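You operate a simulated robot arm through the tools that you are given. There is no shell and no other tool.

Carry out the task below with a simulated two-armed robot. There is one attempt and no reset: what you move stays moved.

## Task
Press the brass bush home, then fit the oar mount on its stub.
Fine: fingers clear of the ram; the slide ends out. Where these are worked on the way, their far stop is far enough and under half their travel is too little: rivet press slide.

It is judged by the outcome, as a careful person would: the job done as asked, and still so three seconds after it is handed in. It fails if anything else is knocked over, pushed out of place, dropped, spilled or broken.

## Robot
Two 7-joint arms with two-finger parallel grippers on one trunk that stands fixed in place. Base frame: the origin is at the foot of the trunk, x ahead of it, y to its left, z up. Units: m, degrees, N and s.
The left shoulder is at [0.08, 0.131, 0.947], the right one opposite. With the tool pointing down near the work surface each hand reaches from about 0.38 to 0.84 m from the base axis, measured 20 degrees to its own side. Payload 1.57 kg a hand.
The TCP of each hand is the grasp point between the finger pads, 0.03 m short of the fingertips. In the tool frame z runs along the fingers and y along their closing line. The gripper opens to 0.11 m. The fingers are 0.024 m wide and 0.012 m thick; the gripper's body (0.048 by 0.112 m) begins 0.078 m behind the TCP.
Orientation is told as [roll, pitch, yaw] about the base's x, y, z axes, in that order, counted from this pose: with the fingers straight down and closing along the base's y, the tool's x points along the base's -x, its y along +y and its z along -z.

## Interface
- The arms move only by the tool servo_tool. It takes "left_steps", "right_steps" or both (then of equal length, played together; a hand with none holds still); each is a list of rows, each an object of numbers (a shift or turn left out is 0, a gripper value left out holds the last): "grip": the opening, from 0 (shut) to 1 (fully open); "dx", "dy", "dz": the shift along the tool's x, y, z in m; "wx", "wy", "wz": the turn, a rotation vector about the tool's x, y, z in degrees. In form: [{"grip": .., "dx": .., "dy": .., "dz": .., "wx": .., "wy": .., "wz": ..}, ...]. A call has 1 to 20 rows; each row shifts and turns the commanded pose from where the row before left it, along the tool's axes as they then stand. A row lasts 0.2 s, in which the tool goes at most 0.05 m and 8.6 degrees; a call with a longer step from one row to the next is refused whole, and so is a gripper value outside its range. Where a pose cannot be reached the arm comes as near as it can. A force on the tool above 70 N (or 10 N above the force at the start of the call, whichever is more), or a blocked arm, ends the call early, and 0.2 s more pass. Each finger travels about 0.108 m/s and halts on what it meets, pressing with about 39 N; the grip force reading is that of the motor and also rises with nothing between the fingers. The clock runs only during rows and for 0.2 s after the last one: add rows that do not move to give the fingers time. It gives the time, the measured TCP pose, the force on the tool (base axes), the opening and the grip force at its end, in the units of the frame above (readings bear some noise), with the torque about the TCP (base axes, N m) and any sound that the robot's microphone picked up.
- Cameras (640 x 400 px; columns grow to the right, rows downward): "scene" is now at [-0.0399, 0.0043, 1.4513]; the picture's right is [0.13, -0.99, 0.00], its down [-0.29, -0.04, -0.96] and it looks along [0.95, 0.12, -0.29] (base axes); focal length 312 px, centre (320, 200). "left" rides on the left gripper at [0.07, -0.016, -0.141] in its tool frame; the picture's right is [0.23, 0.97, 0.00], its down [-0.86, 0.20, -0.48] and it looks along [-0.47, 0.11, 0.88] (tool axes); focal length 222 px, centre (320, 200). "right" rides on the right gripper at [0.07, 0.016, -0.141] in its tool frame; the picture's right is [-0.23, 0.97, 0.00], its down [-0.86, -0.20, -0.48] and it looks along [-0.47, -0.11, 0.88] (tool axes); focal length 222 px, centre (320, 200). There is no depth. A picture from a camera that has moved, and an enlarged one, comes with that camera's place and axes in the base frame and with its lens. The place of the scene camera against the robot may be out by one fixed shift of up to 0.012 m in any direction.
- camera(camera): a new picture of that camera. No time passes.
- head_to(pan, tilt): turns the head with the scene camera to pan (to the left, within 109 degrees either way) and tilt (down, from -29 to 69), counted from straight ahead of the robot. It gives what a move gives.
- zoom(camera, box): a new picture of the part [left, top, right, bottom] of that camera's present view, enlarged. No time passes.
- finish_job(): hands the job in; it is judged then, once.

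Places have to be worked out from the pictures, the camera data and where the tool is seen. Open the grippers and draw the arms clear of the work before you hand the job in, unless the task says otherwise.

The tools are called after "Call:" as a command line: name --argument value ..., lists and objects as JSON in quotes. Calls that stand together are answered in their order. servo_tool: Moves the arms, as the interface text tells. Its arguments: {"type":"object","properties":{"left_steps":{"type":"array"},"right_steps":{"type":"array"}},"required":[]} The other tools are called the same way: head_to (pan, tilt) turns the head that bears the scene camera; camera (camera) takes a picture; zoom (camera, box) takes an enlarged picture of a part of a camera's view; finish_job () hands the job in.

At the start:

```text
clock: 0.0
left_eef_pos: [0.3661, 0.2304, 1.3943]
left_tcp_rot: [0.0, 0.0, 0.0]
left_ft_force: [0.4, -1.0, -0.2]
left_wrist_torque: [-0.02, 0.0, 0.02]
left_gripper_width: 0.1099
left_grip_force: 0.0
right_eef_pos: [0.4137, -0.1323, 1.3652]
right_tcp_rot: [0.0, -0.1, 0.1]
right_ft_force: [-0.9, -0.1, 0.6]
right_wrist_torque: [0.02, 0.01, 0.01]
right_gripper_width: 0.1099
right_grip_force: 0.2
head pan, tilt (commanded): [7.2, 17.1]
```

scene: 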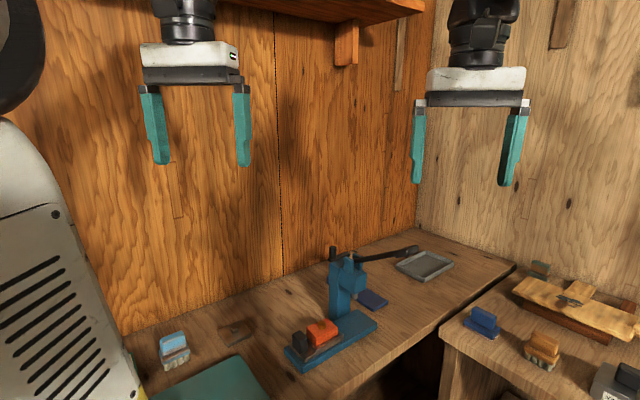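
right: 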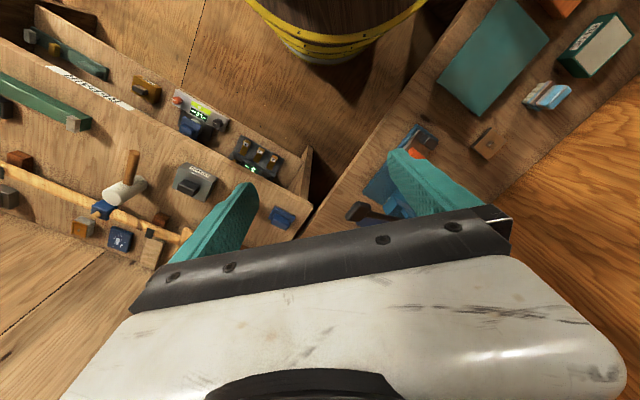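
left: 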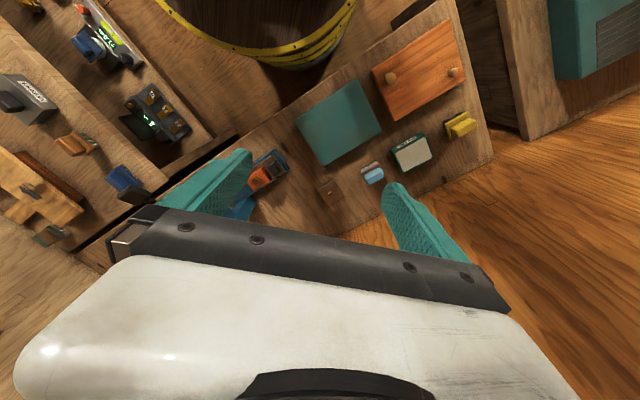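

I start by looking closer at the press and the benches around it before moving anything.

Call:
zoom --camera "scene" --box '[260, 220, 480, 390]'

Call:
zoom --camera "scene" --box '[430, 250, 640, 400]'

Call:
head_to --pan 10 --tilt 40

```text
2.35 times, centred on (370, 305) of scene
camera zoom: at [-0.0399, 0.0043, 1.4513], right [0.13, -0.99, 0.0], down [-0.29, -0.04, -0.96], along [0.95, 0.12, -0.29], focal length 734 px, centre (202, -47)
```

zoom: 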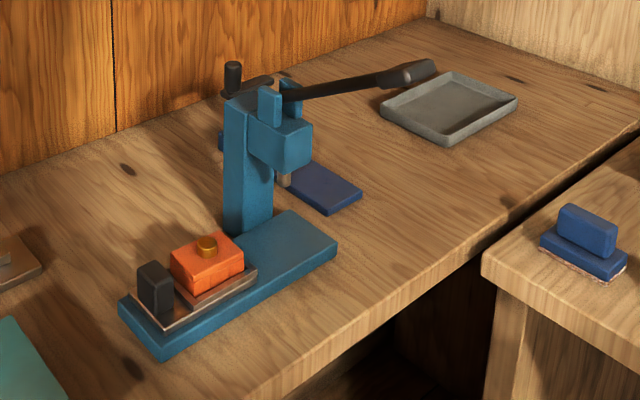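

```text
2.67 times, centred on (535, 325) of scene
camera zoom: at [-0.0399, 0.0043, 1.4513], right [0.13, -0.99, 0.0], down [-0.29, -0.04, -0.96], along [0.95, 0.12, -0.29], focal length 831 px, centre (-253, -133)
```

zoom: 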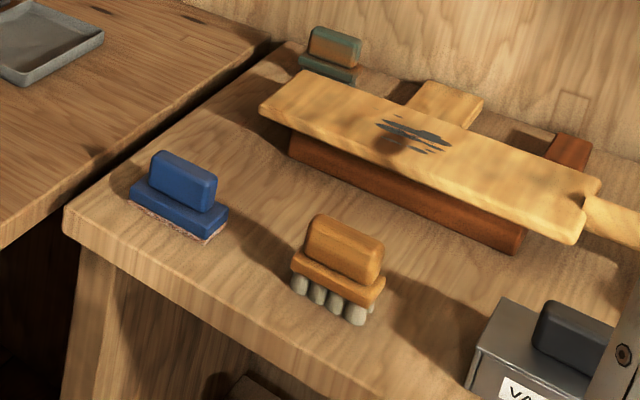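

```text
clock: 0.9
left_eef_pos: [0.3668, 0.2319, 1.394]
left_tcp_rot: [0.0, 0.0, -0.1]
left_ft_force: [-0.3, -0.5, 0.2]
left_wrist_torque: [-0.03, -0.02, -0.01]
left_gripper_width: 0.1099
left_grip_force: 0.0
right_eef_pos: [0.4127, -0.1322, 1.3651]
right_tcp_rot: [0.0, 0.0, 0.0]
right_ft_force: [0.2, 0.2, -0.5]
right_wrist_torque: [-0.04, 0.03, 0.01]
right_gripper_width: 0.1099
right_grip_force: 0.0
head pan, tilt (commanded): [10.0, 40.0]
```

The press has an orange block with a brass bush sitting in a slide with a black knob; a lever is at the back. I look at the tilted view and the rest of the room for the stub.

Call:
camera --camera "scene"

Call:
zoom --camera "left" --box '[120, 60, 500, 230]'

Call:
zoom --camera "right" --box '[0, 0, 320, 270]'

Call:
zoom --camera "left" --box '[0, 0, 240, 270]'

```text
taken
camera scene: at [-0.0488, 0.0073, 1.4152], right [0.17, -0.98, 0.0], down [-0.63, -0.11, -0.77], along [0.75, 0.13, -0.64], focal length 312 px, centre (320, 200)
```

scene: 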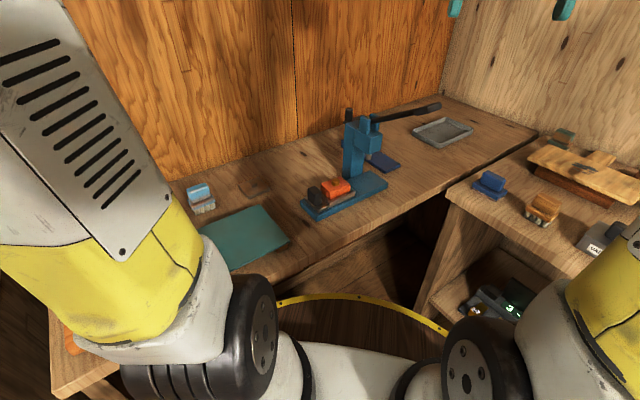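

```text
1.68 times, centred on (310, 145) of left
camera zoom: at [0.2967, 0.2149, 1.5352], right [-0.23, 0.97, 0.0], down [0.86, 0.2, 0.48], along [0.47, 0.11, -0.88], focal length 374 px, centre (337, 293)
```

zoom: 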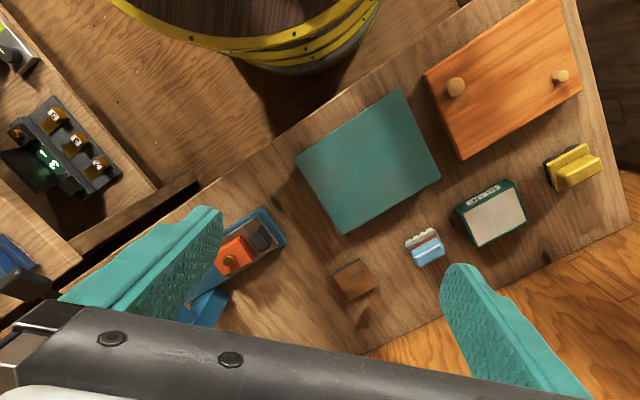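

```text
1.48 times, centred on (160, 135) of right
camera zoom: at [0.3425, -0.1155, 1.5072], right [0.23, 0.97, 0.0], down [0.86, -0.2, 0.48], along [0.47, -0.11, -0.88], focal length 329 px, centre (557, 296)
```

zoom: 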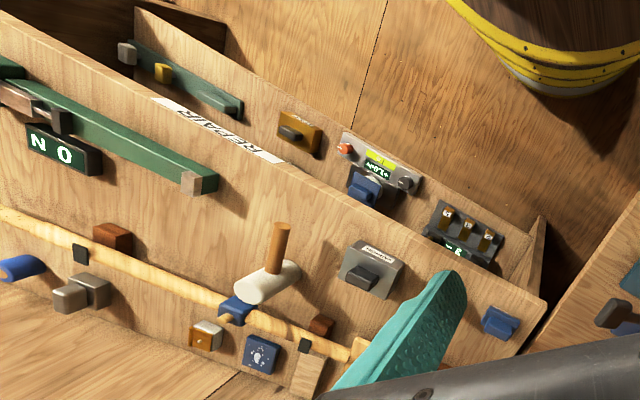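

```text
1.48 times, centred on (120, 135) of left
camera zoom: at [0.2967, 0.2149, 1.5352], right [-0.23, 0.97, 0.0], down [0.86, 0.2, 0.48], along [0.47, 0.11, -0.88], focal length 329 px, centre (616, 296)
```

zoom: 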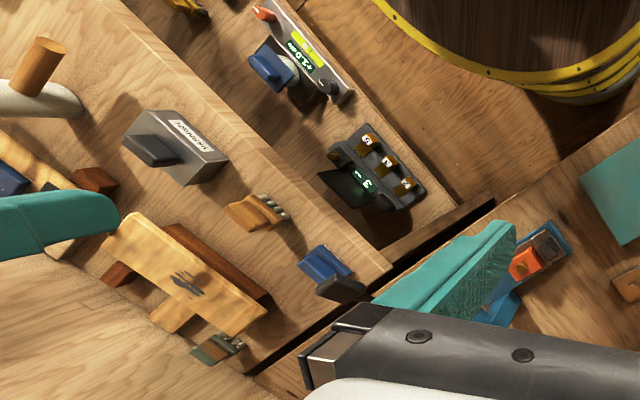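

I look at more places: the small brown plate on the left bench looks like a base with a stub. I turn the head to view the left bench and then the right bench.

Call:
zoom --camera "scene" --box '[180, 90, 480, 280]'

Call:
zoom --camera "left" --box '[220, 140, 400, 240]'

Call:
head_to --pan 45 --tilt 35

Call:
camera --camera "scene"

Call:
head_to --pan -40 --tilt 35

Call:
camera --camera "scene"

```text
2.11 times, centred on (330, 185) of scene
camera zoom: at [-0.0488, 0.0073, 1.4152], right [0.17, -0.98, 0.0], down [-0.63, -0.11, -0.77], along [0.75, 0.13, -0.64], focal length 656 px, centre (299, 232)
```

zoom: 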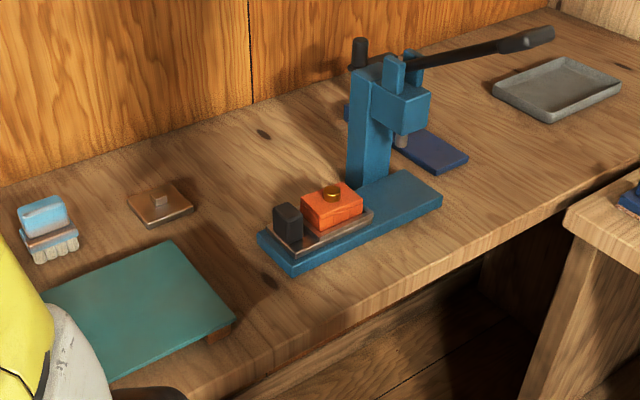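

```text
3.56 times, centred on (310, 190) of left
camera zoom: at [0.2967, 0.2149, 1.5352], right [-0.23, 0.97, 0.0], down [0.86, 0.2, 0.48], along [0.47, 0.11, -0.88], focal length 790 px, centre (356, 236)
```

zoom: 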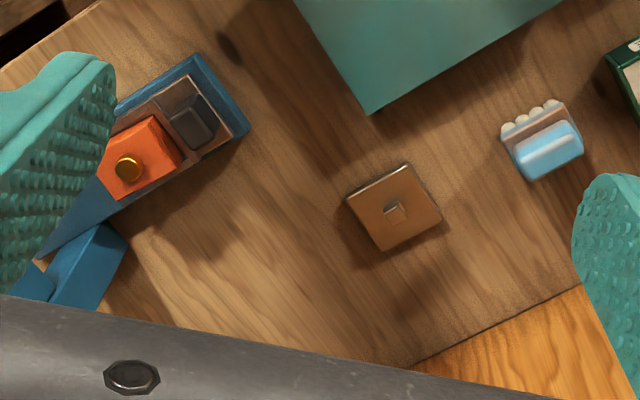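

```text
clock: 1.9
left_eef_pos: [0.3658, 0.2314, 1.394]
left_tcp_rot: [0.0, 0.1, 0.0]
left_ft_force: [0.1, 0.2, -0.4]
left_wrist_torque: [-0.02, -0.01, 0.02]
left_gripper_width: 0.1101
left_grip_force: 0.1
right_eef_pos: [0.413, -0.1328, 1.3657]
right_tcp_rot: [0.0, 0.0, 0.0]
right_ft_force: [-0.2, 0.9, -0.6]
right_wrist_torque: [0.03, -0.02, 0.02]
right_gripper_width: 0.1101
right_grip_force: 0.0
head pan, tilt (commanded): [45.0, 35.0]
```

```text
taken
camera scene: at [-0.0702, 0.0547, 1.4227], right [0.71, -0.71, 0.0], down [-0.41, -0.41, -0.82], along [0.58, 0.58, -0.57], focal length 312 px, centre (320, 200)
```

scene: 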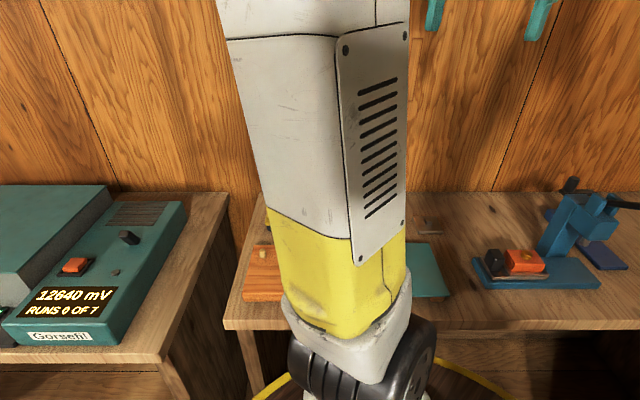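

```text
clock: 3.5
left_eef_pos: [0.3667, 0.2304, 1.3934]
left_tcp_rot: [0.0, 0.0, 0.1]
left_ft_force: [-0.8, -0.5, 0.6]
left_wrist_torque: [0.02, -0.02, 0.04]
left_gripper_width: 0.1101
left_grip_force: 0.1
right_eef_pos: [0.4139, -0.1325, 1.3667]
right_tcp_rot: [0.0, 0.1, 0.1]
right_ft_force: [-0.9, -0.5, -0.2]
right_wrist_torque: [0.02, 0.0, -0.01]
right_gripper_width: 0.11
right_grip_force: 0.1
head pan, tilt (commanded): [-40.0, 35.0]
```

```text
taken
camera scene: at [-0.065, -0.0641, 1.4227], right [-0.64, -0.77, 0.0], down [-0.44, 0.37, -0.82], along [0.63, -0.53, -0.57], focal length 312 px, centre (320, 200)
```

scene: 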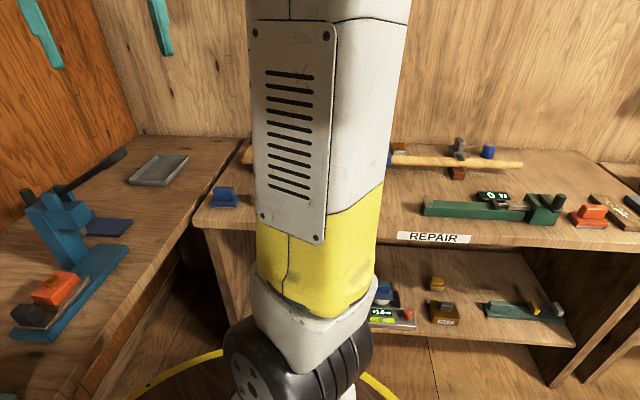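

There's another orange thing on the far right bench; I zoom in on it and turn further to be sure which piece is the oar mount and where its stub stands.

Call:
zoom --camera "scene" --box '[400, 130, 640, 280]'

Call:
head_to --pan -75 --tilt 35

Call:
camera --camera "scene"

Call:
head_to --pan 90 --tilt 35

Call:
camera --camera "scene"

```text
2.67 times, centred on (520, 205) of scene
camera zoom: at [-0.065, -0.0641, 1.4227], right [-0.64, -0.77, 0.0], down [-0.44, 0.37, -0.82], along [0.63, -0.53, -0.57], focal length 831 px, centre (-213, 187)
```

zoom: 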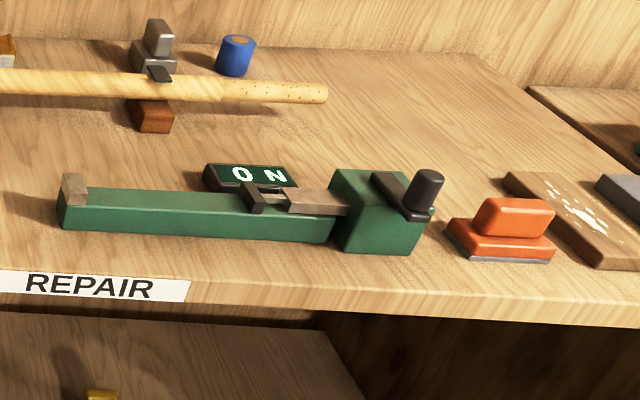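

```text
clock: 4.5
left_eef_pos: [0.3662, 0.2312, 1.3944]
left_tcp_rot: [0.0, 0.0, -0.1]
left_ft_force: [-0.5, 0.1, 0.6]
left_wrist_torque: [0.02, -0.02, -0.02]
left_gripper_width: 0.1101
left_grip_force: 0.2
right_eef_pos: [0.4123, -0.1312, 1.3661]
right_tcp_rot: [-0.1, 0.0, 0.1]
right_ft_force: [-0.1, -0.7, 0.1]
right_wrist_torque: [0.03, 0.02, 0.02]
right_gripper_width: 0.1101
right_grip_force: 0.0
head pan, tilt (commanded): [-75.0, 35.0]
```

```text
taken
camera scene: at [-0.1097, -0.0925, 1.4227], right [-0.97, -0.26, 0.0], down [-0.15, 0.55, -0.82], along [0.21, -0.79, -0.57], focal length 312 px, centre (320, 200)
```

scene: 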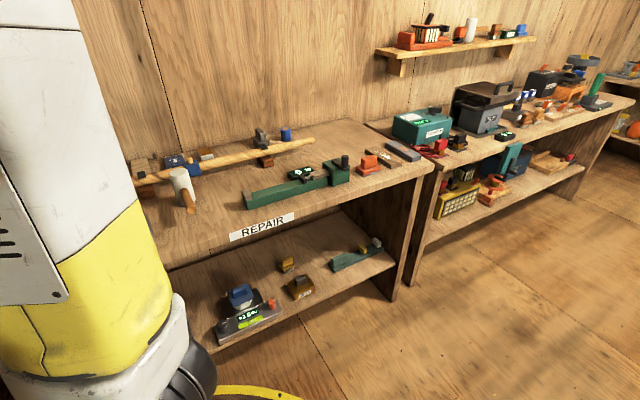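

```text
clock: 7.0
left_eef_pos: [0.3648, 0.2311, 1.3936]
left_tcp_rot: [0.0, -0.1, 0.1]
left_ft_force: [0.8, 0.1, 0.3]
left_wrist_torque: [-0.02, 0.01, 0.01]
left_gripper_width: 0.11
left_grip_force: 0.0
right_eef_pos: [0.4119, -0.1322, 1.3663]
right_tcp_rot: [0.0, 0.1, -0.1]
right_ft_force: [-0.6, 0.5, -0.4]
right_wrist_torque: [0.02, -0.02, 0.01]
right_gripper_width: 0.1098
right_grip_force: 0.0
head pan, tilt (commanded): [90.0, 35.0]
```

```text
taken
camera scene: at [-0.1325, 0.0806, 1.4227], right [1.0, 0.0, 0.0], down [0.0, -0.57, -0.82], along [0.0, 0.82, -0.57], focal length 312 px, centre (320, 200)
```

scene: 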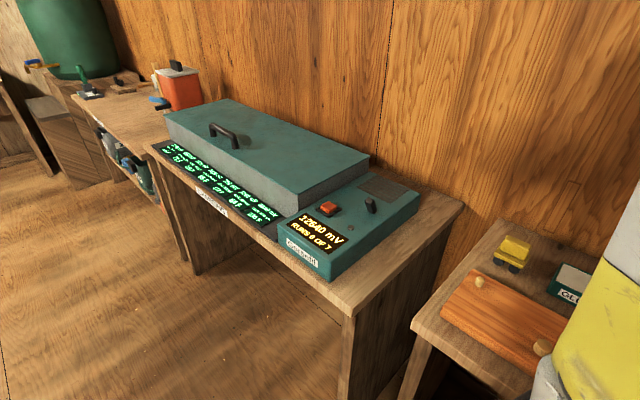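

The relevant parts are the press (orange block with brass bush in the slide) and the brown plate with the square stub on the left bench. I turn back and zoom in for details of the press head, lever and stub.

Call:
head_to --pan 5 --tilt 30

Call:
zoom --camera "scene" --box '[270, 110, 430, 210]'

Call:
zoom --camera "scene" --box '[250, 180, 370, 260]'

Call:
zoom --camera "scene" --box '[130, 170, 290, 270]'

```text
clock: 8.6
left_eef_pos: [0.3654, 0.2316, 1.393]
left_tcp_rot: [0.0, -0.1, 0.0]
left_ft_force: [0.0, -0.1, 0.0]
left_wrist_torque: [0.03, 0.01, -0.03]
left_gripper_width: 0.1102
left_grip_force: 0.2
right_eef_pos: [0.4127, -0.1317, 1.366]
right_tcp_rot: [0.0, 0.0, 0.0]
right_ft_force: [-0.8, -0.2, 1.0]
right_wrist_torque: [-0.01, 0.01, 0.02]
right_gripper_width: 0.1099
right_grip_force: 0.1
head pan, tilt (commanded): [5.0, 30.0]
```

```text
4.00 times, centred on (350, 160) of scene
camera zoom: at [-0.0424, 0.0005, 1.4305], right [0.09, -1.0, 0.0], down [-0.5, -0.04, -0.87], along [0.86, 0.08, -0.5], focal length 1247 px, centre (200, 360)
```

zoom: 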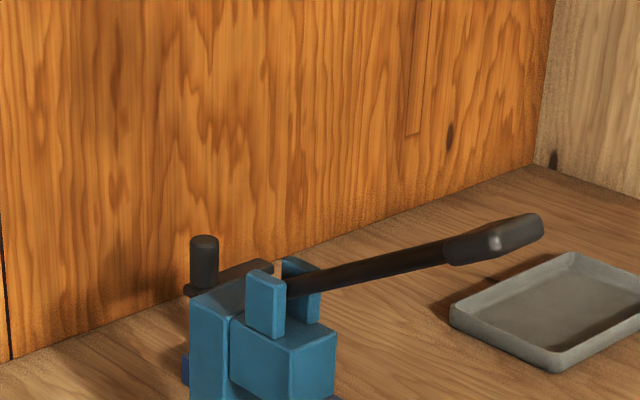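

```text
5.00 times, centred on (310, 220) of scene
camera zoom: at [-0.0424, 0.0005, 1.4305], right [0.09, -1.0, 0.0], down [-0.5, -0.04, -0.87], along [0.86, 0.08, -0.5], focal length 1559 px, centre (370, 100)
```

zoom: 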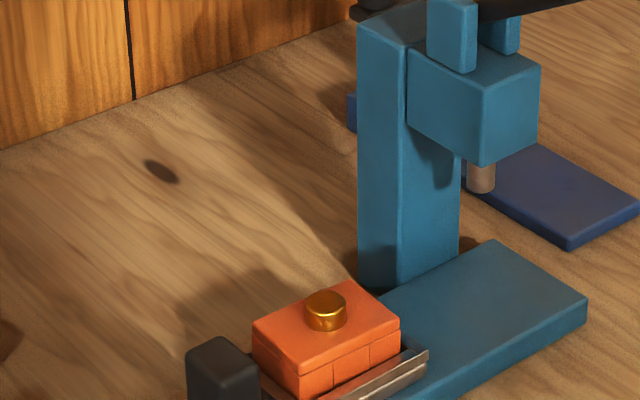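

```text
4.00 times, centred on (210, 220) of scene
camera zoom: at [-0.0424, 0.0005, 1.4305], right [0.09, -1.0, 0.0], down [-0.5, -0.04, -0.87], along [0.86, 0.08, -0.5], focal length 1247 px, centre (760, 120)
```

zoom: 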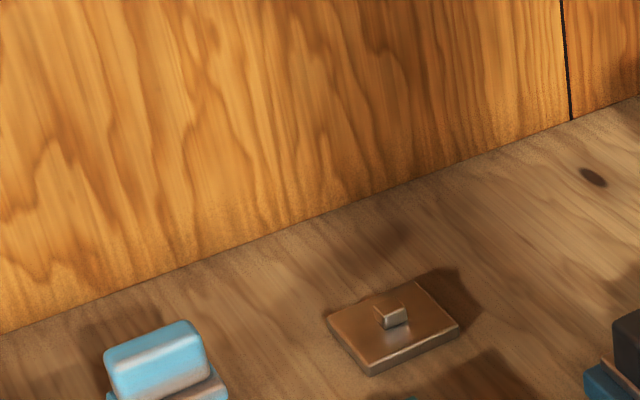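

The press head with its ram sits over the far part of the base; the lever runs off to the right/back. I bring the left hand over the press (still high) to look down on it.

Call:
servo_tool --left_steps '[{"dx": -0.0173, "dy": -0.0268, "dz": 0.0157}, {"dx": -0.0173, "dy": -0.0268, "dz": 0.0157}, {"dx": -0.0173, "dy": -0.0268, "dz": 0.0157}, {"dx": -0.0173, "dy": -0.0268, "dz": 0.0157}, {"dx": -0.0173, "dy": -0.0268, "dz": 0.0157}, {"dx": -0.0173, "dy": -0.0268, "dz": 0.0157}, {}]'

Call:
camera --camera "left"

Call:
camera --camera "scene"

```text
clock: 10.2
left_eef_pos: [0.4712, 0.0718, 1.3001]
left_tcp_rot: [0.0, 0.1, 0.0]
left_ft_force: [0.3, -0.6, 0.2]
left_wrist_torque: [0.01, -0.02, -0.01]
left_gripper_width: 0.1102
left_grip_force: 0.0
right_eef_pos: [0.4129, -0.1314, 1.3649]
right_tcp_rot: [0.0, 0.1, 0.0]
right_ft_force: [-0.7, -0.7, -0.4]
right_wrist_torque: [-0.01, 0.0, -0.02]
right_gripper_width: 0.11
right_grip_force: 0.1
head pan, tilt (commanded): [5.0, 30.0]
```

```text
taken
camera left: at [0.4007, 0.0542, 1.4413], right [-0.23, 0.97, 0.0], down [0.86, 0.2, 0.48], along [0.47, 0.11, -0.88], focal length 222 px, centre (320, 200)
```

left: 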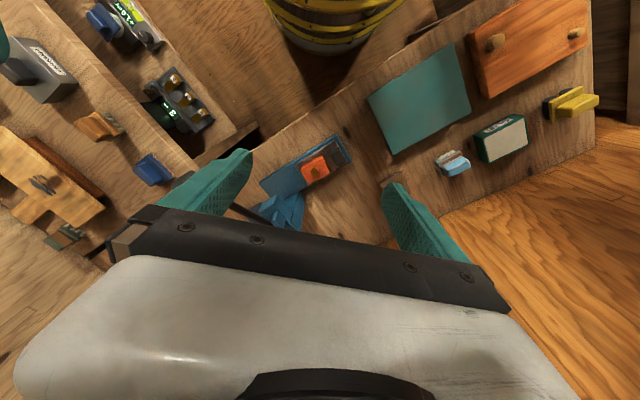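

```text
taken
camera scene: at [-0.0424, 0.0003, 1.4305], right [0.09, -1.0, 0.0], down [-0.5, -0.04, -0.87], along [0.86, 0.08, -0.5], focal length 312 px, centre (320, 200)
```

scene: 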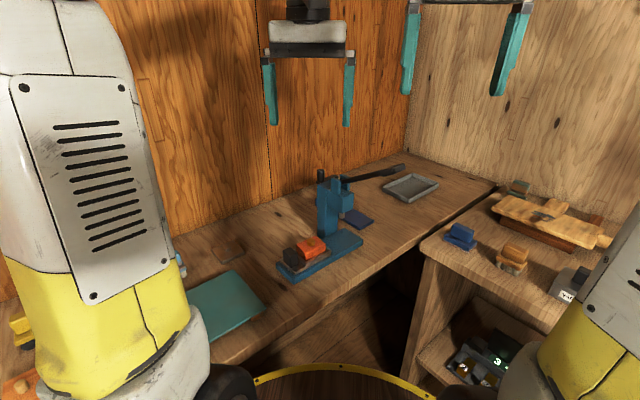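

I zoom in on the press from this left-hand view.

Call:
zoom --camera "left" --box '[230, 120, 400, 226]'

Call:
zoom --camera "scene" --box '[260, 150, 440, 290]'

```text
3.76 times, centred on (315, 173) of left
camera zoom: at [0.4007, 0.0542, 1.4413], right [-0.23, 0.97, 0.0], down [0.86, 0.2, 0.48], along [0.47, 0.11, -0.88], focal length 836 px, centre (339, 302)
```

zoom: 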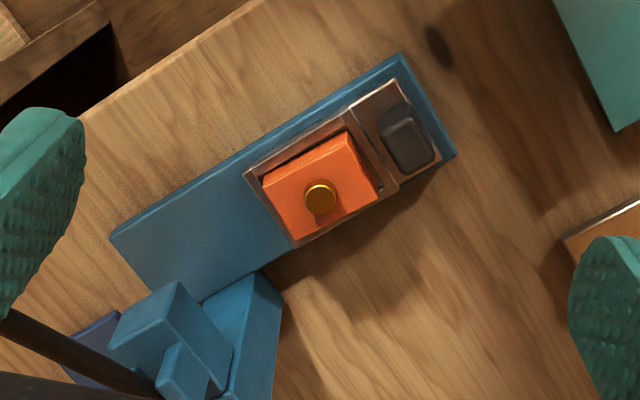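

```text
2.86 times, centred on (350, 220) of scene
camera zoom: at [-0.0424, 0.0003, 1.4305], right [0.09, -1.0, 0.0], down [-0.5, -0.04, -0.87], along [0.86, 0.08, -0.5], focal length 891 px, centre (234, 143)
```

zoom: 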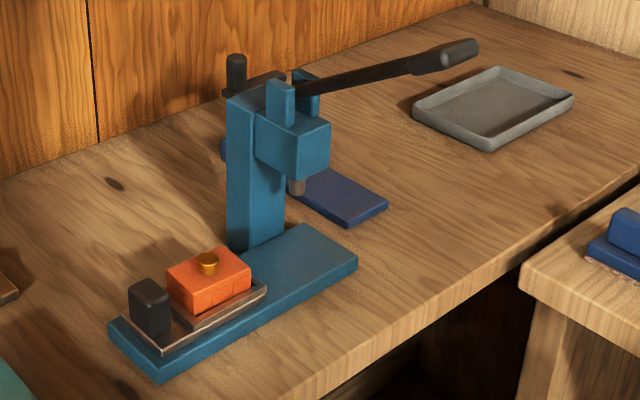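

The lever appears to come up and out toward the front (roughly at [0.56, -0.12, 1.17]); the slide travel runs along base direction (0.7, -0.7). Next I move the left hand over the stub plate to measure it closely.

Call:
servo_tool --left_steps '[{"dx": -0.0155, "dy": 0.0398}, {"dx": -0.0155, "dy": 0.0398}, {"dx": -0.0155, "dy": 0.0398}, {"dx": -0.0155, "dy": 0.0398}, {"dx": -0.0155, "dy": 0.0398}, {"dx": -0.0155, "dy": 0.0398}, {"dz": 0.04}, {"dz": 0.04}, {"dz": 0.04}, {"dz": 0.04}, {"dz": 0.04}, {"dz": 0.04}, {}]'

Call:
camera --camera "left"

Call:
camera --camera "scene"

Call:
camera --camera "right"

```text
clock: 13.0
left_eef_pos: [0.5618, 0.3091, 1.0604]
left_tcp_rot: [0.0, -0.1, -0.1]
left_ft_force: [0.4, 0.2, -0.5]
left_wrist_torque: [0.02, -0.04, 0.0]
left_gripper_width: 0.11
left_grip_force: 0.0
right_eef_pos: [0.4132, -0.1333, 1.3655]
right_tcp_rot: [0.0, 0.0, 0.0]
right_ft_force: [-0.2, 0.0, 0.3]
right_wrist_torque: [0.0, -0.01, 0.02]
right_gripper_width: 0.1097
right_grip_force: 0.0
head pan, tilt (commanded): [5.0, 30.0]
```

```text
taken
camera left: at [0.492, 0.292, 1.2014], right [-0.23, 0.97, 0.0], down [0.86, 0.2, 0.48], along [0.47, 0.11, -0.88], focal length 222 px, centre (320, 200)
```

left: 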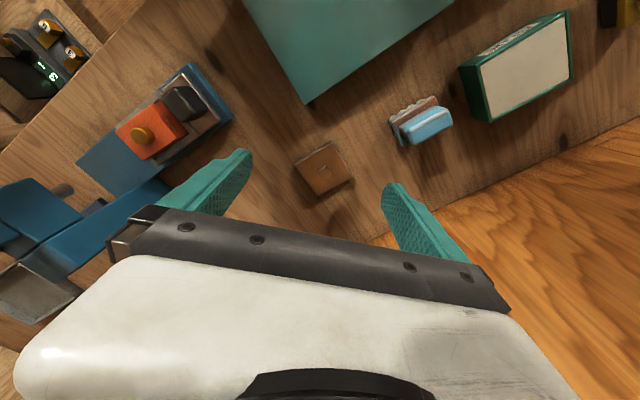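

```text
taken
camera scene: at [-0.0423, 0.0004, 1.4305], right [0.09, -1.0, 0.0], down [-0.5, -0.04, -0.87], along [0.86, 0.08, -0.5], focal length 312 px, centre (320, 200)
```

scene: 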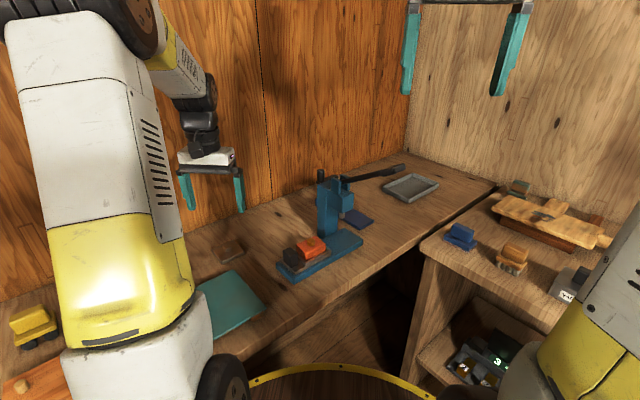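

```text
taken
camera right: at [0.3426, -0.1155, 1.5071], right [0.23, 0.97, 0.0], down [0.86, -0.2, 0.48], along [0.47, -0.11, -0.88], focal length 222 px, centre (320, 200)
```

right: 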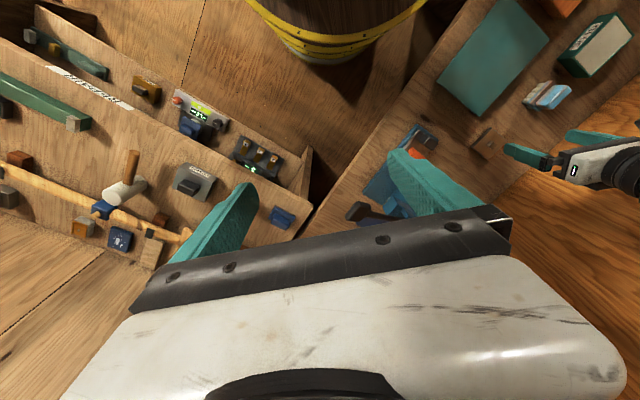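

The stub plate is in the middle of the left view, with the press at its left. I zoom on both to measure.

Call:
zoom --camera "left" --box '[280, 130, 370, 210]'

Call:
zoom --camera "left" --box '[70, 60, 250, 200]'

Call:
zoom --camera "right" --box '[330, 110, 450, 220]'

Call:
zoom --camera "scene" --box '[270, 150, 440, 290]'

```text
5.00 times, centred on (325, 170) of left
camera zoom: at [0.492, 0.292, 1.2014], right [-0.23, 0.97, 0.0], down [0.86, 0.2, 0.48], along [0.47, 0.11, -0.88], focal length 1111 px, centre (295, 350)
```

zoom: 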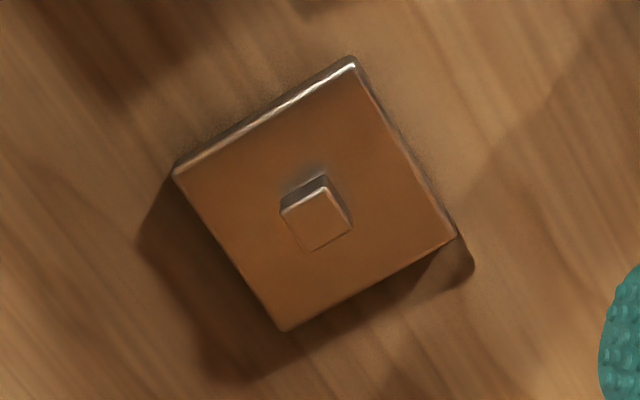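

```text
2.86 times, centred on (160, 130) of left
camera zoom: at [0.492, 0.292, 1.2014], right [-0.23, 0.97, 0.0], down [0.86, 0.2, 0.48], along [0.47, 0.11, -0.88], focal length 635 px, centre (777, 400)
```

zoom: 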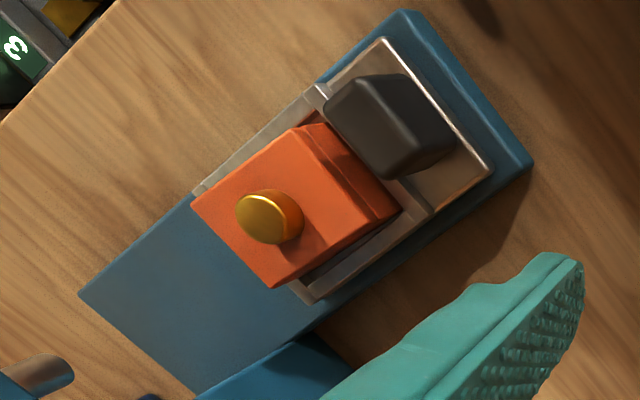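

```text
3.64 times, centred on (390, 165) of right
camera zoom: at [0.3426, -0.1155, 1.5071], right [0.23, 0.97, 0.0], down [0.86, -0.2, 0.48], along [0.47, -0.11, -0.88], focal length 808 px, centre (66, 327)
```

zoom: 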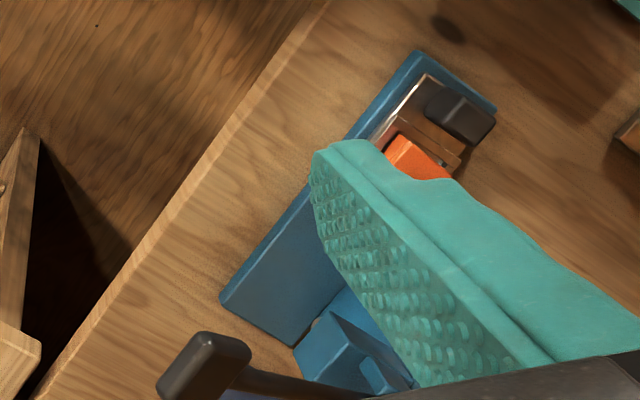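

```text
2.86 times, centred on (355, 220) of scene
camera zoom: at [-0.0423, 0.0004, 1.4305], right [0.09, -1.0, 0.0], down [-0.5, -0.04, -0.87], along [0.86, 0.08, -0.5], focal length 891 px, centre (220, 143)
```

zoom: 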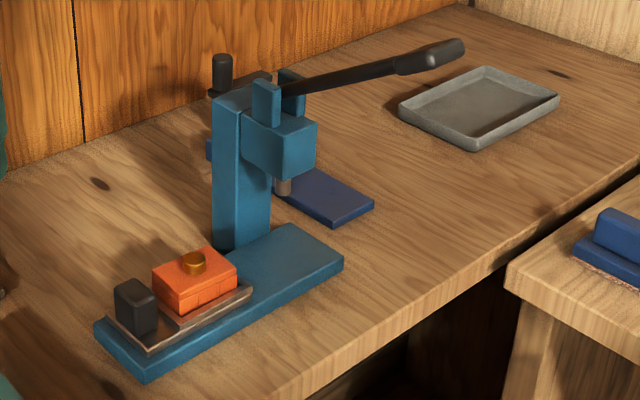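

Triangulating from the two hand views gives: base plate top z≈0.865, press axis along (0.707,-0.707), bush top ≈[0.602,0.089,0.921], knob ≈[0.554,0.136,0.897]. I bring the left hand near the knob with a 45° yaw and a 30° backward lean so its body stays off the press head.

Call:
servo_tool --left_steps '[{"dx": 0.0155, "dy": -0.0298, "dz": 0.005}, {"dx": 0.0155, "dy": -0.0298, "dz": 0.005}, {"dx": 0.0155, "dy": -0.0298, "dz": 0.005}, {"dx": 0.0155, "dy": -0.0298, "dz": 0.005}, {"wz": 7.5, "grip": 0.6}, {"wz": 7.5}, {"wz": 7.5}, {"wz": 7.5}, {"wz": 7.5}, {"wz": 7.5}, {"wy": -7.5}, {"wy": -7.5}, {"wy": -7.5}, {"wy": -7.5}, {}]'

Call:
camera --camera "left"

Call:
camera --camera "scene"

```text
clock: 16.2
left_eef_pos: [0.5012, 0.1901, 1.0397]
left_tcp_rot: [0.0, -30.1, -45.0]
left_ft_force: [-0.1, 0.0, 1.3]
left_wrist_torque: [-0.04, -0.02, 0.01]
left_gripper_width: 0.066
left_grip_force: 0.1
right_eef_pos: [0.4129, -0.1329, 1.3651]
right_tcp_rot: [0.0, 0.0, 0.0]
right_ft_force: [-0.6, -0.4, -0.5]
right_wrist_torque: [-0.01, -0.03, 0.0]
right_gripper_width: 0.11
right_grip_force: 0.0
head pan, tilt (commanded): [5.0, 30.0]
```

```text
taken
camera left: at [0.3968, 0.2709, 1.1278], right [0.55, 0.83, -0.11], down [0.49, -0.21, 0.84], along [0.67, -0.52, -0.53], focal length 222 px, centre (320, 200)
```

left: 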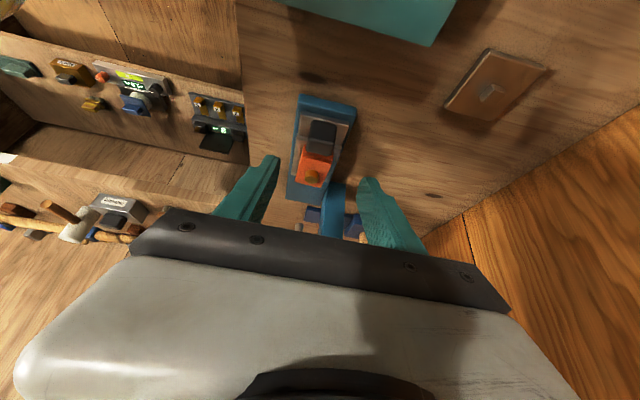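

```text
taken
camera scene: at [-0.0424, 0.0004, 1.4305], right [0.09, -1.0, 0.0], down [-0.5, -0.04, -0.87], along [0.86, 0.08, -0.5], focal length 312 px, centre (320, 200)
```

scene: 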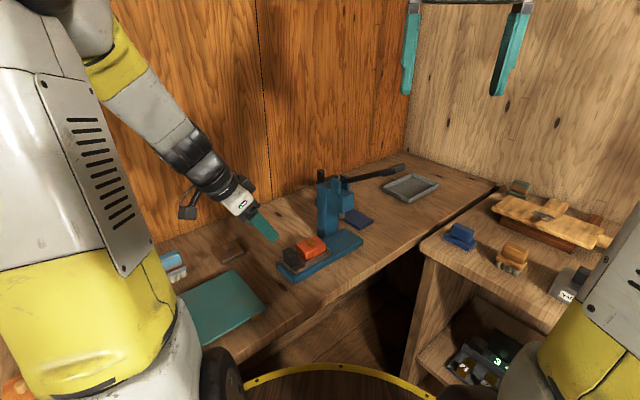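

The tilt worked; now I zoom in on the knob/block from this view to refine positions.

Call:
zoom --camera "left" --box '[270, 85, 380, 245]'

Call:
zoom --camera "left" --box '[430, 40, 560, 130]'

```text
2.50 times, centred on (325, 165) of left
camera zoom: at [0.3968, 0.2709, 1.1278], right [0.55, 0.83, -0.11], down [0.49, -0.21, 0.84], along [0.67, -0.52, -0.53], focal length 555 px, centre (308, 288)
```

zoom: 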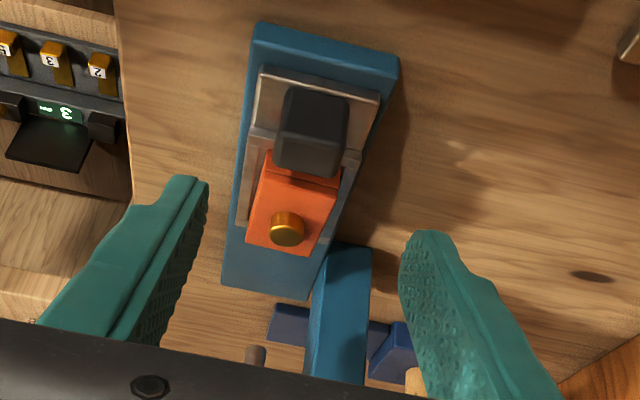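

```text
4.44 times, centred on (495, 85) of left
camera zoom: at [0.3968, 0.2709, 1.1278], right [0.55, 0.83, -0.11], down [0.49, -0.21, 0.84], along [0.67, -0.52, -0.53], focal length 987 px, centre (-458, 711)
```

zoom: 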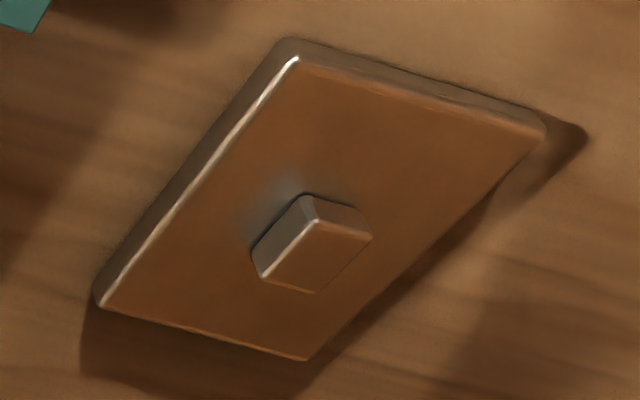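

The knob top centre is about [0.556, 0.136, 0.91]; straight ahead along the tool axis. I advance 0.10 m along the tool axis, then check before closing.

Call:
servo_tool --left_steps '[{"dz": 0.034, "dx": 0.001}, {"dz": 0.033, "dx": 0.001}, {"dz": 0.033, "dx": 0.001}, {}]'

Call:
camera --camera "left"

Call:
zoom --camera "scene" --box '[230, 180, 380, 290]'

```text
clock: 17.2
left_eef_pos: [0.5368, 0.1572, 0.9489]
left_tcp_rot: [0.0, -30.0, -45.1]
left_ft_force: [-0.8, 0.3, 0.3]
left_wrist_torque: [-0.01, 0.02, 0.03]
left_gripper_width: 0.066
left_grip_force: 0.0
right_eef_pos: [0.4131, -0.1324, 1.3645]
right_tcp_rot: [0.0, 0.0, -0.1]
right_ft_force: [-1.2, -0.2, 0.6]
right_wrist_torque: [-0.03, 0.01, -0.02]
right_gripper_width: 0.1101
right_grip_force: 0.0
head pan, tilt (commanded): [5.0, 30.0]
```

```text
taken
camera left: at [0.4315, 0.2376, 1.037], right [0.55, 0.83, -0.11], down [0.5, -0.21, 0.84], along [0.67, -0.52, -0.53], focal length 222 px, centre (320, 200)
```

left: 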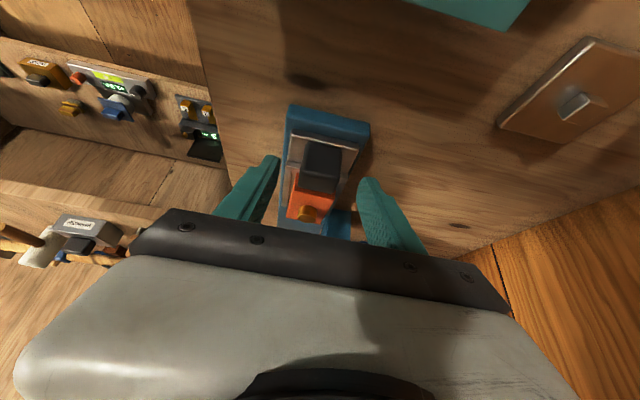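

```text
3.64 times, centred on (305, 235) of scene
camera zoom: at [-0.0424, 0.0004, 1.4305], right [0.09, -1.0, 0.0], down [-0.5, -0.04, -0.87], along [0.86, 0.08, -0.5], focal length 1134 px, centre (374, 73)
```

zoom: 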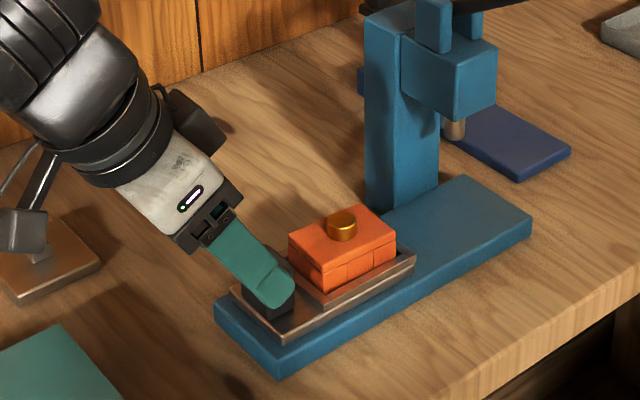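

The near finger already lines up with the knob. I zoom into the left view to check the remaining distance and lateral alignment.

Call:
zoom --camera "left" --box '[260, 100, 380, 240]'

Call:
zoom --camera "scene" --box '[270, 225, 340, 285]'

```text
2.86 times, centred on (320, 170) of left
camera zoom: at [0.4315, 0.2376, 1.037], right [0.55, 0.83, -0.11], down [0.5, -0.21, 0.84], along [0.67, -0.52, -0.53], focal length 635 px, centre (320, 286)
```

zoom: 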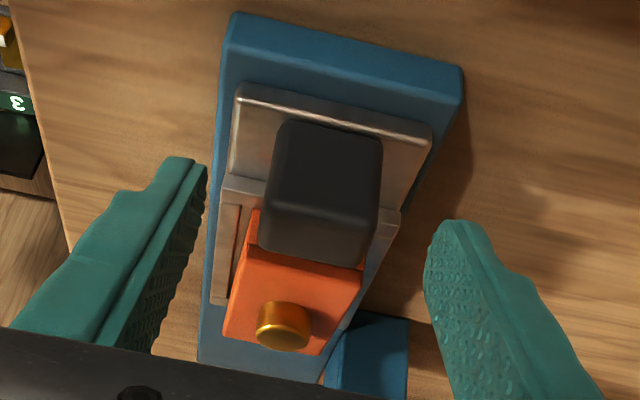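

```text
6.67 times, centred on (305, 255) of scene
camera zoom: at [-0.0424, 0.0004, 1.4305], right [0.09, -1.0, 0.0], down [-0.5, -0.04, -0.87], along [0.86, 0.08, -0.5], focal length 2079 px, centre (420, -167)
```

zoom: 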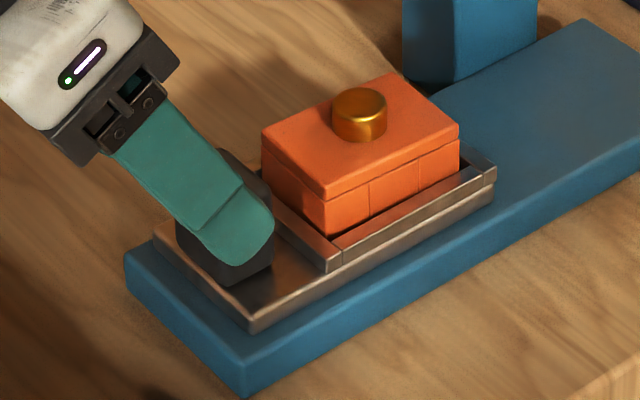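

The knob top is ≈[0.557,0.137,0.917], well centred. I advance 0.036 m more, then close on the knob.

Call:
servo_tool --left_steps '[{"dz": 0.018}, {"dz": 0.018}, {}, {"grip": 0.4}, {"grip": 0.3}, {"grip": 0.2}, {"grip": 0.0}, {}]'

Call:
zoom --camera "left" --box '[260, 100, 380, 240]'

Call:
zoom --camera "scene" --box '[230, 180, 380, 290]'

```text
clock: 19.0
left_eef_pos: [0.5482, 0.1452, 0.919]
left_tcp_rot: [0.2, -29.9, -44.9]
left_ft_force: [14.1, 12.8, 0.8]
left_wrist_torque: [-0.04, 0.63, -0.38]
left_gripper_width: 0.0357
left_grip_force: 42.7
right_eef_pos: [0.4134, -0.132, 1.3665]
right_tcp_rot: [0.0, 0.1, 0.1]
right_ft_force: [-0.4, 0.0, 0.3]
right_wrist_torque: [-0.02, 0.0, -0.01]
right_gripper_width: 0.1102
right_grip_force: 0.0
head pan, tilt (commanded): [5.0, 30.0]
```

```text
2.86 times, centred on (320, 170) of left
camera zoom: at [0.4441, 0.2251, 1.0064], right [0.55, 0.83, -0.11], down [0.49, -0.21, 0.84], along [0.68, -0.52, -0.53], focal length 635 px, centre (320, 286)
```

zoom: 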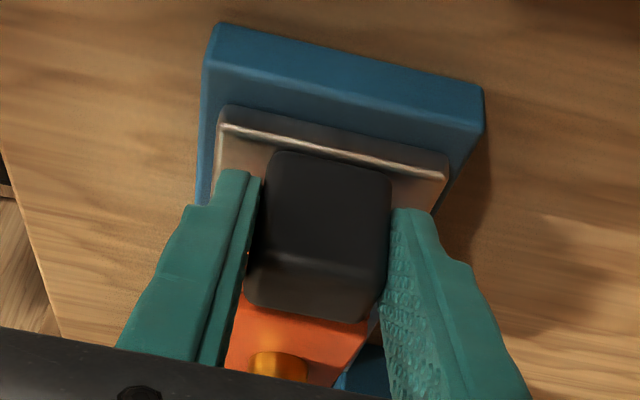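

```text
3.64 times, centred on (305, 235) of scene
camera zoom: at [-0.0417, 0.001, 1.4305], right [0.09, -1.0, 0.0], down [-0.5, -0.04, -0.87], along [0.86, 0.08, -0.5], focal length 1134 px, centre (374, 73)
```

zoom: 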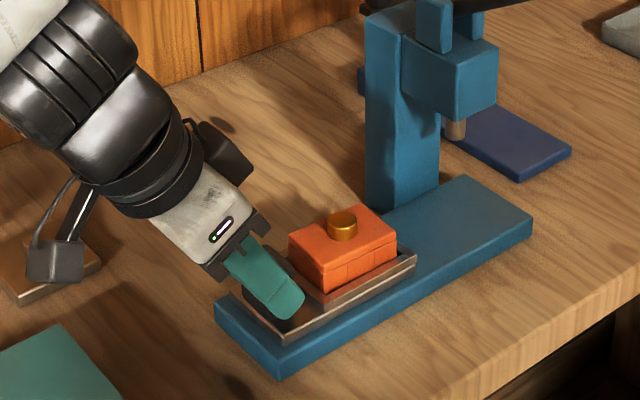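

The knob is gripped (0.0357 m wide), with about 19 N side load along +n, so I shift the hand slightly along tool +y to relax it before sliding.

Call:
servo_tool --left_steps '[{"dy": 0.001}, {"dy": 0.001}, {}]'

```text
clock: 19.8
left_eef_pos: [0.5485, 0.1447, 0.9178]
left_tcp_rot: [-0.1, -30.0, -45.0]
left_ft_force: [11.5, 4.3, -9.9]
left_wrist_torque: [0.07, -0.7, 0.44]
left_gripper_width: 0.0362
left_grip_force: 41.8
right_eef_pos: [0.4123, -0.1312, 1.3655]
right_tcp_rot: [0.0, -0.1, 0.1]
right_ft_force: [0.2, 0.3, 0.4]
right_wrist_torque: [-0.02, 0.01, 0.02]
right_gripper_width: 0.11
right_grip_force: 0.1
head pan, tilt (commanded): [5.0, 30.0]
```

Side load is lower. I now push the slide in along (0.707,-0.707) in modest rows, watching the force.

Call:
servo_tool --left_steps '[{"dy": 0.001}, {"dx": -0.00866, "dz": 0.005}, {"dx": -0.01299, "dz": 0.0075}, {"dx": -0.01299, "dz": 0.0075}, {"dx": -0.01299, "dz": 0.0075}, {}]'

Call:
zoom --camera "scene" --box '[230, 180, 380, 290]'

```text
clock: 21.2
left_eef_pos: [0.5871, 0.1062, 0.9197]
left_tcp_rot: [-0.2, -29.9, -45.1]
left_ft_force: [-6.0, -4.9, -19.2]
left_wrist_torque: [0.65, -0.52, 0.4]
left_gripper_width: 0.0359
left_grip_force: 42.3
right_eef_pos: [0.4128, -0.1321, 1.366]
right_tcp_rot: [0.0, 0.0, 0.0]
right_ft_force: [-0.2, -0.4, 0.1]
right_wrist_torque: [-0.05, -0.02, 0.01]
right_gripper_width: 0.1097
right_grip_force: 0.1
head pan, tilt (commanded): [5.0, 30.0]
```

```text
3.64 times, centred on (305, 235) of scene
camera zoom: at [-0.0421, 0.0002, 1.4305], right [0.09, -1.0, 0.0], down [-0.5, -0.04, -0.87], along [0.86, 0.08, -0.5], focal length 1134 px, centre (374, 73)
```

zoom: 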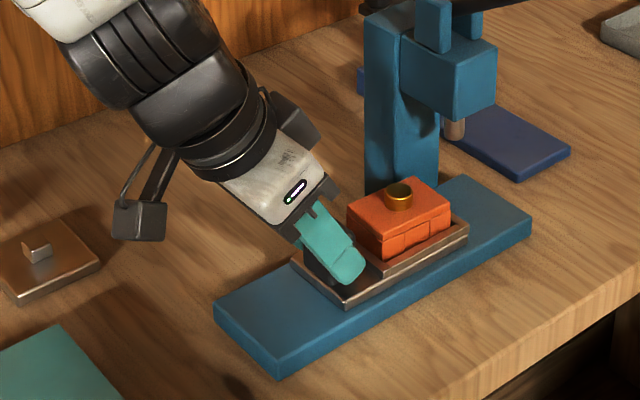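

The slide runs freely (moved ≈0.055 m); a small upward pull on the knob shows, so I correct down 1 mm and push on.

Call:
servo_tool --left_steps '[{"dx": 0.0007, "dz": 0.0012, "dy": -0.0005}, {"dx": -0.00866, "dz": 0.005}, {"dx": -0.00866, "dz": 0.005}, {"dx": -0.00866, "dz": 0.005}, {}]'

Call:
zoom --camera "scene" --box '[250, 160, 400, 270]'

```text
clock: 22.4
left_eef_pos: [0.6085, 0.0851, 0.9187]
left_tcp_rot: [-0.1, -29.9, -45.1]
left_ft_force: [-12.8, -13.6, -11.1]
left_wrist_torque: [0.27, -0.18, 0.3]
left_gripper_width: 0.0358
left_grip_force: 42.3
right_eef_pos: [0.4131, -0.1321, 1.3658]
right_tcp_rot: [0.0, 0.1, 0.1]
right_ft_force: [-0.1, 0.0, 0.3]
right_wrist_torque: [-0.02, -0.04, 0.0]
right_gripper_width: 0.1101
right_grip_force: 0.0
head pan, tilt (commanded): [5.0, 30.0]
```

```text
3.64 times, centred on (325, 215) of scene
camera zoom: at [-0.0426, -0.0002, 1.4305], right [0.09, -1.0, 0.0], down [-0.5, -0.04, -0.87], along [0.86, 0.08, -0.5], focal length 1134 px, centre (302, 146)
```

zoom: 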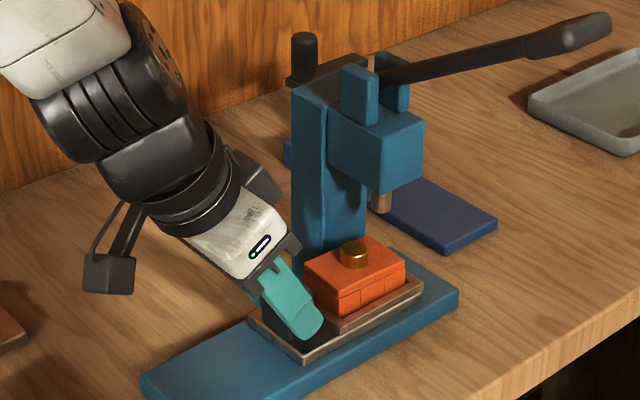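

The side load now is about −19 N along n, so the track heads slightly more toward −n; I correct with dy −0.002 and continue the remaining ~0.03 m in small rows.

Call:
servo_tool --left_steps '[{"dx": 0.0005, "dz": 0.0009, "dy": -0.0015}, {"dx": -0.00433, "dz": 0.0025, "dy": -0.0002}, {"dx": -0.00433, "dz": 0.0025, "dy": -0.0002}, {"dx": -0.00433, "dz": 0.0025, "dy": -0.0002}, {"dx": -0.00433, "dz": 0.0025, "dy": -0.0002}, {}]'

Call:
zoom --camera "scene" --box '[250, 160, 400, 270]'

Call:
zoom --camera "left" --box '[240, 90, 400, 250]'

```text
clock: 23.8
left_eef_pos: [0.6224, 0.0694, 0.9194]
left_tcp_rot: [0.1, -30.2, -45.1]
left_ft_force: [-5.3, -4.6, 24.4]
left_wrist_torque: [-0.37, 0.96, -0.59]
left_gripper_width: 0.0358
left_grip_force: 42.9
right_eef_pos: [0.4121, -0.1322, 1.3669]
right_tcp_rot: [-0.1, 0.0, -0.1]
right_ft_force: [0.6, -0.3, 0.5]
right_wrist_torque: [-0.01, 0.03, 0.01]
right_gripper_width: 0.1103
right_grip_force: 0.0
head pan, tilt (commanded): [5.0, 30.0]
```

```text
3.64 times, centred on (325, 215) of scene
camera zoom: at [-0.0432, 0.0001, 1.4305], right [0.09, -1.0, 0.0], down [-0.5, -0.04, -0.87], along [0.86, 0.08, -0.5], focal length 1134 px, centre (302, 146)
```

zoom: 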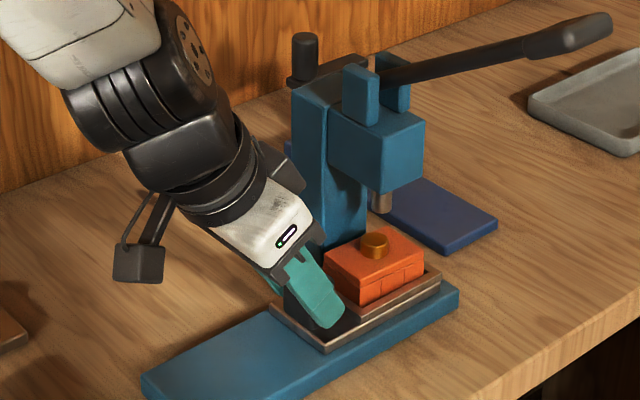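

```text
2.50 times, centred on (320, 170) of left
camera zoom: at [0.5184, 0.1509, 1.0063], right [0.55, 0.83, -0.11], down [0.49, -0.21, 0.84], along [0.68, -0.52, -0.52], focal length 555 px, centre (320, 275)
```

zoom: 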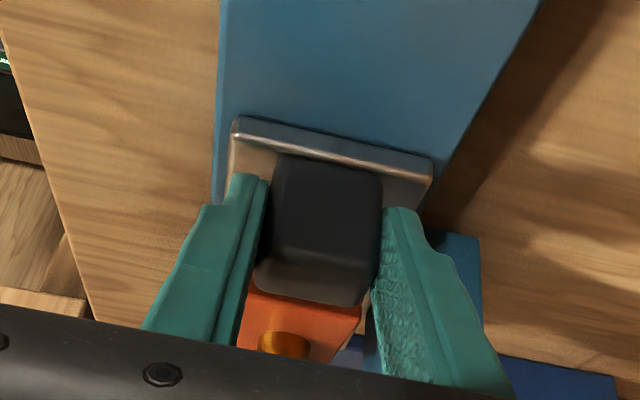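

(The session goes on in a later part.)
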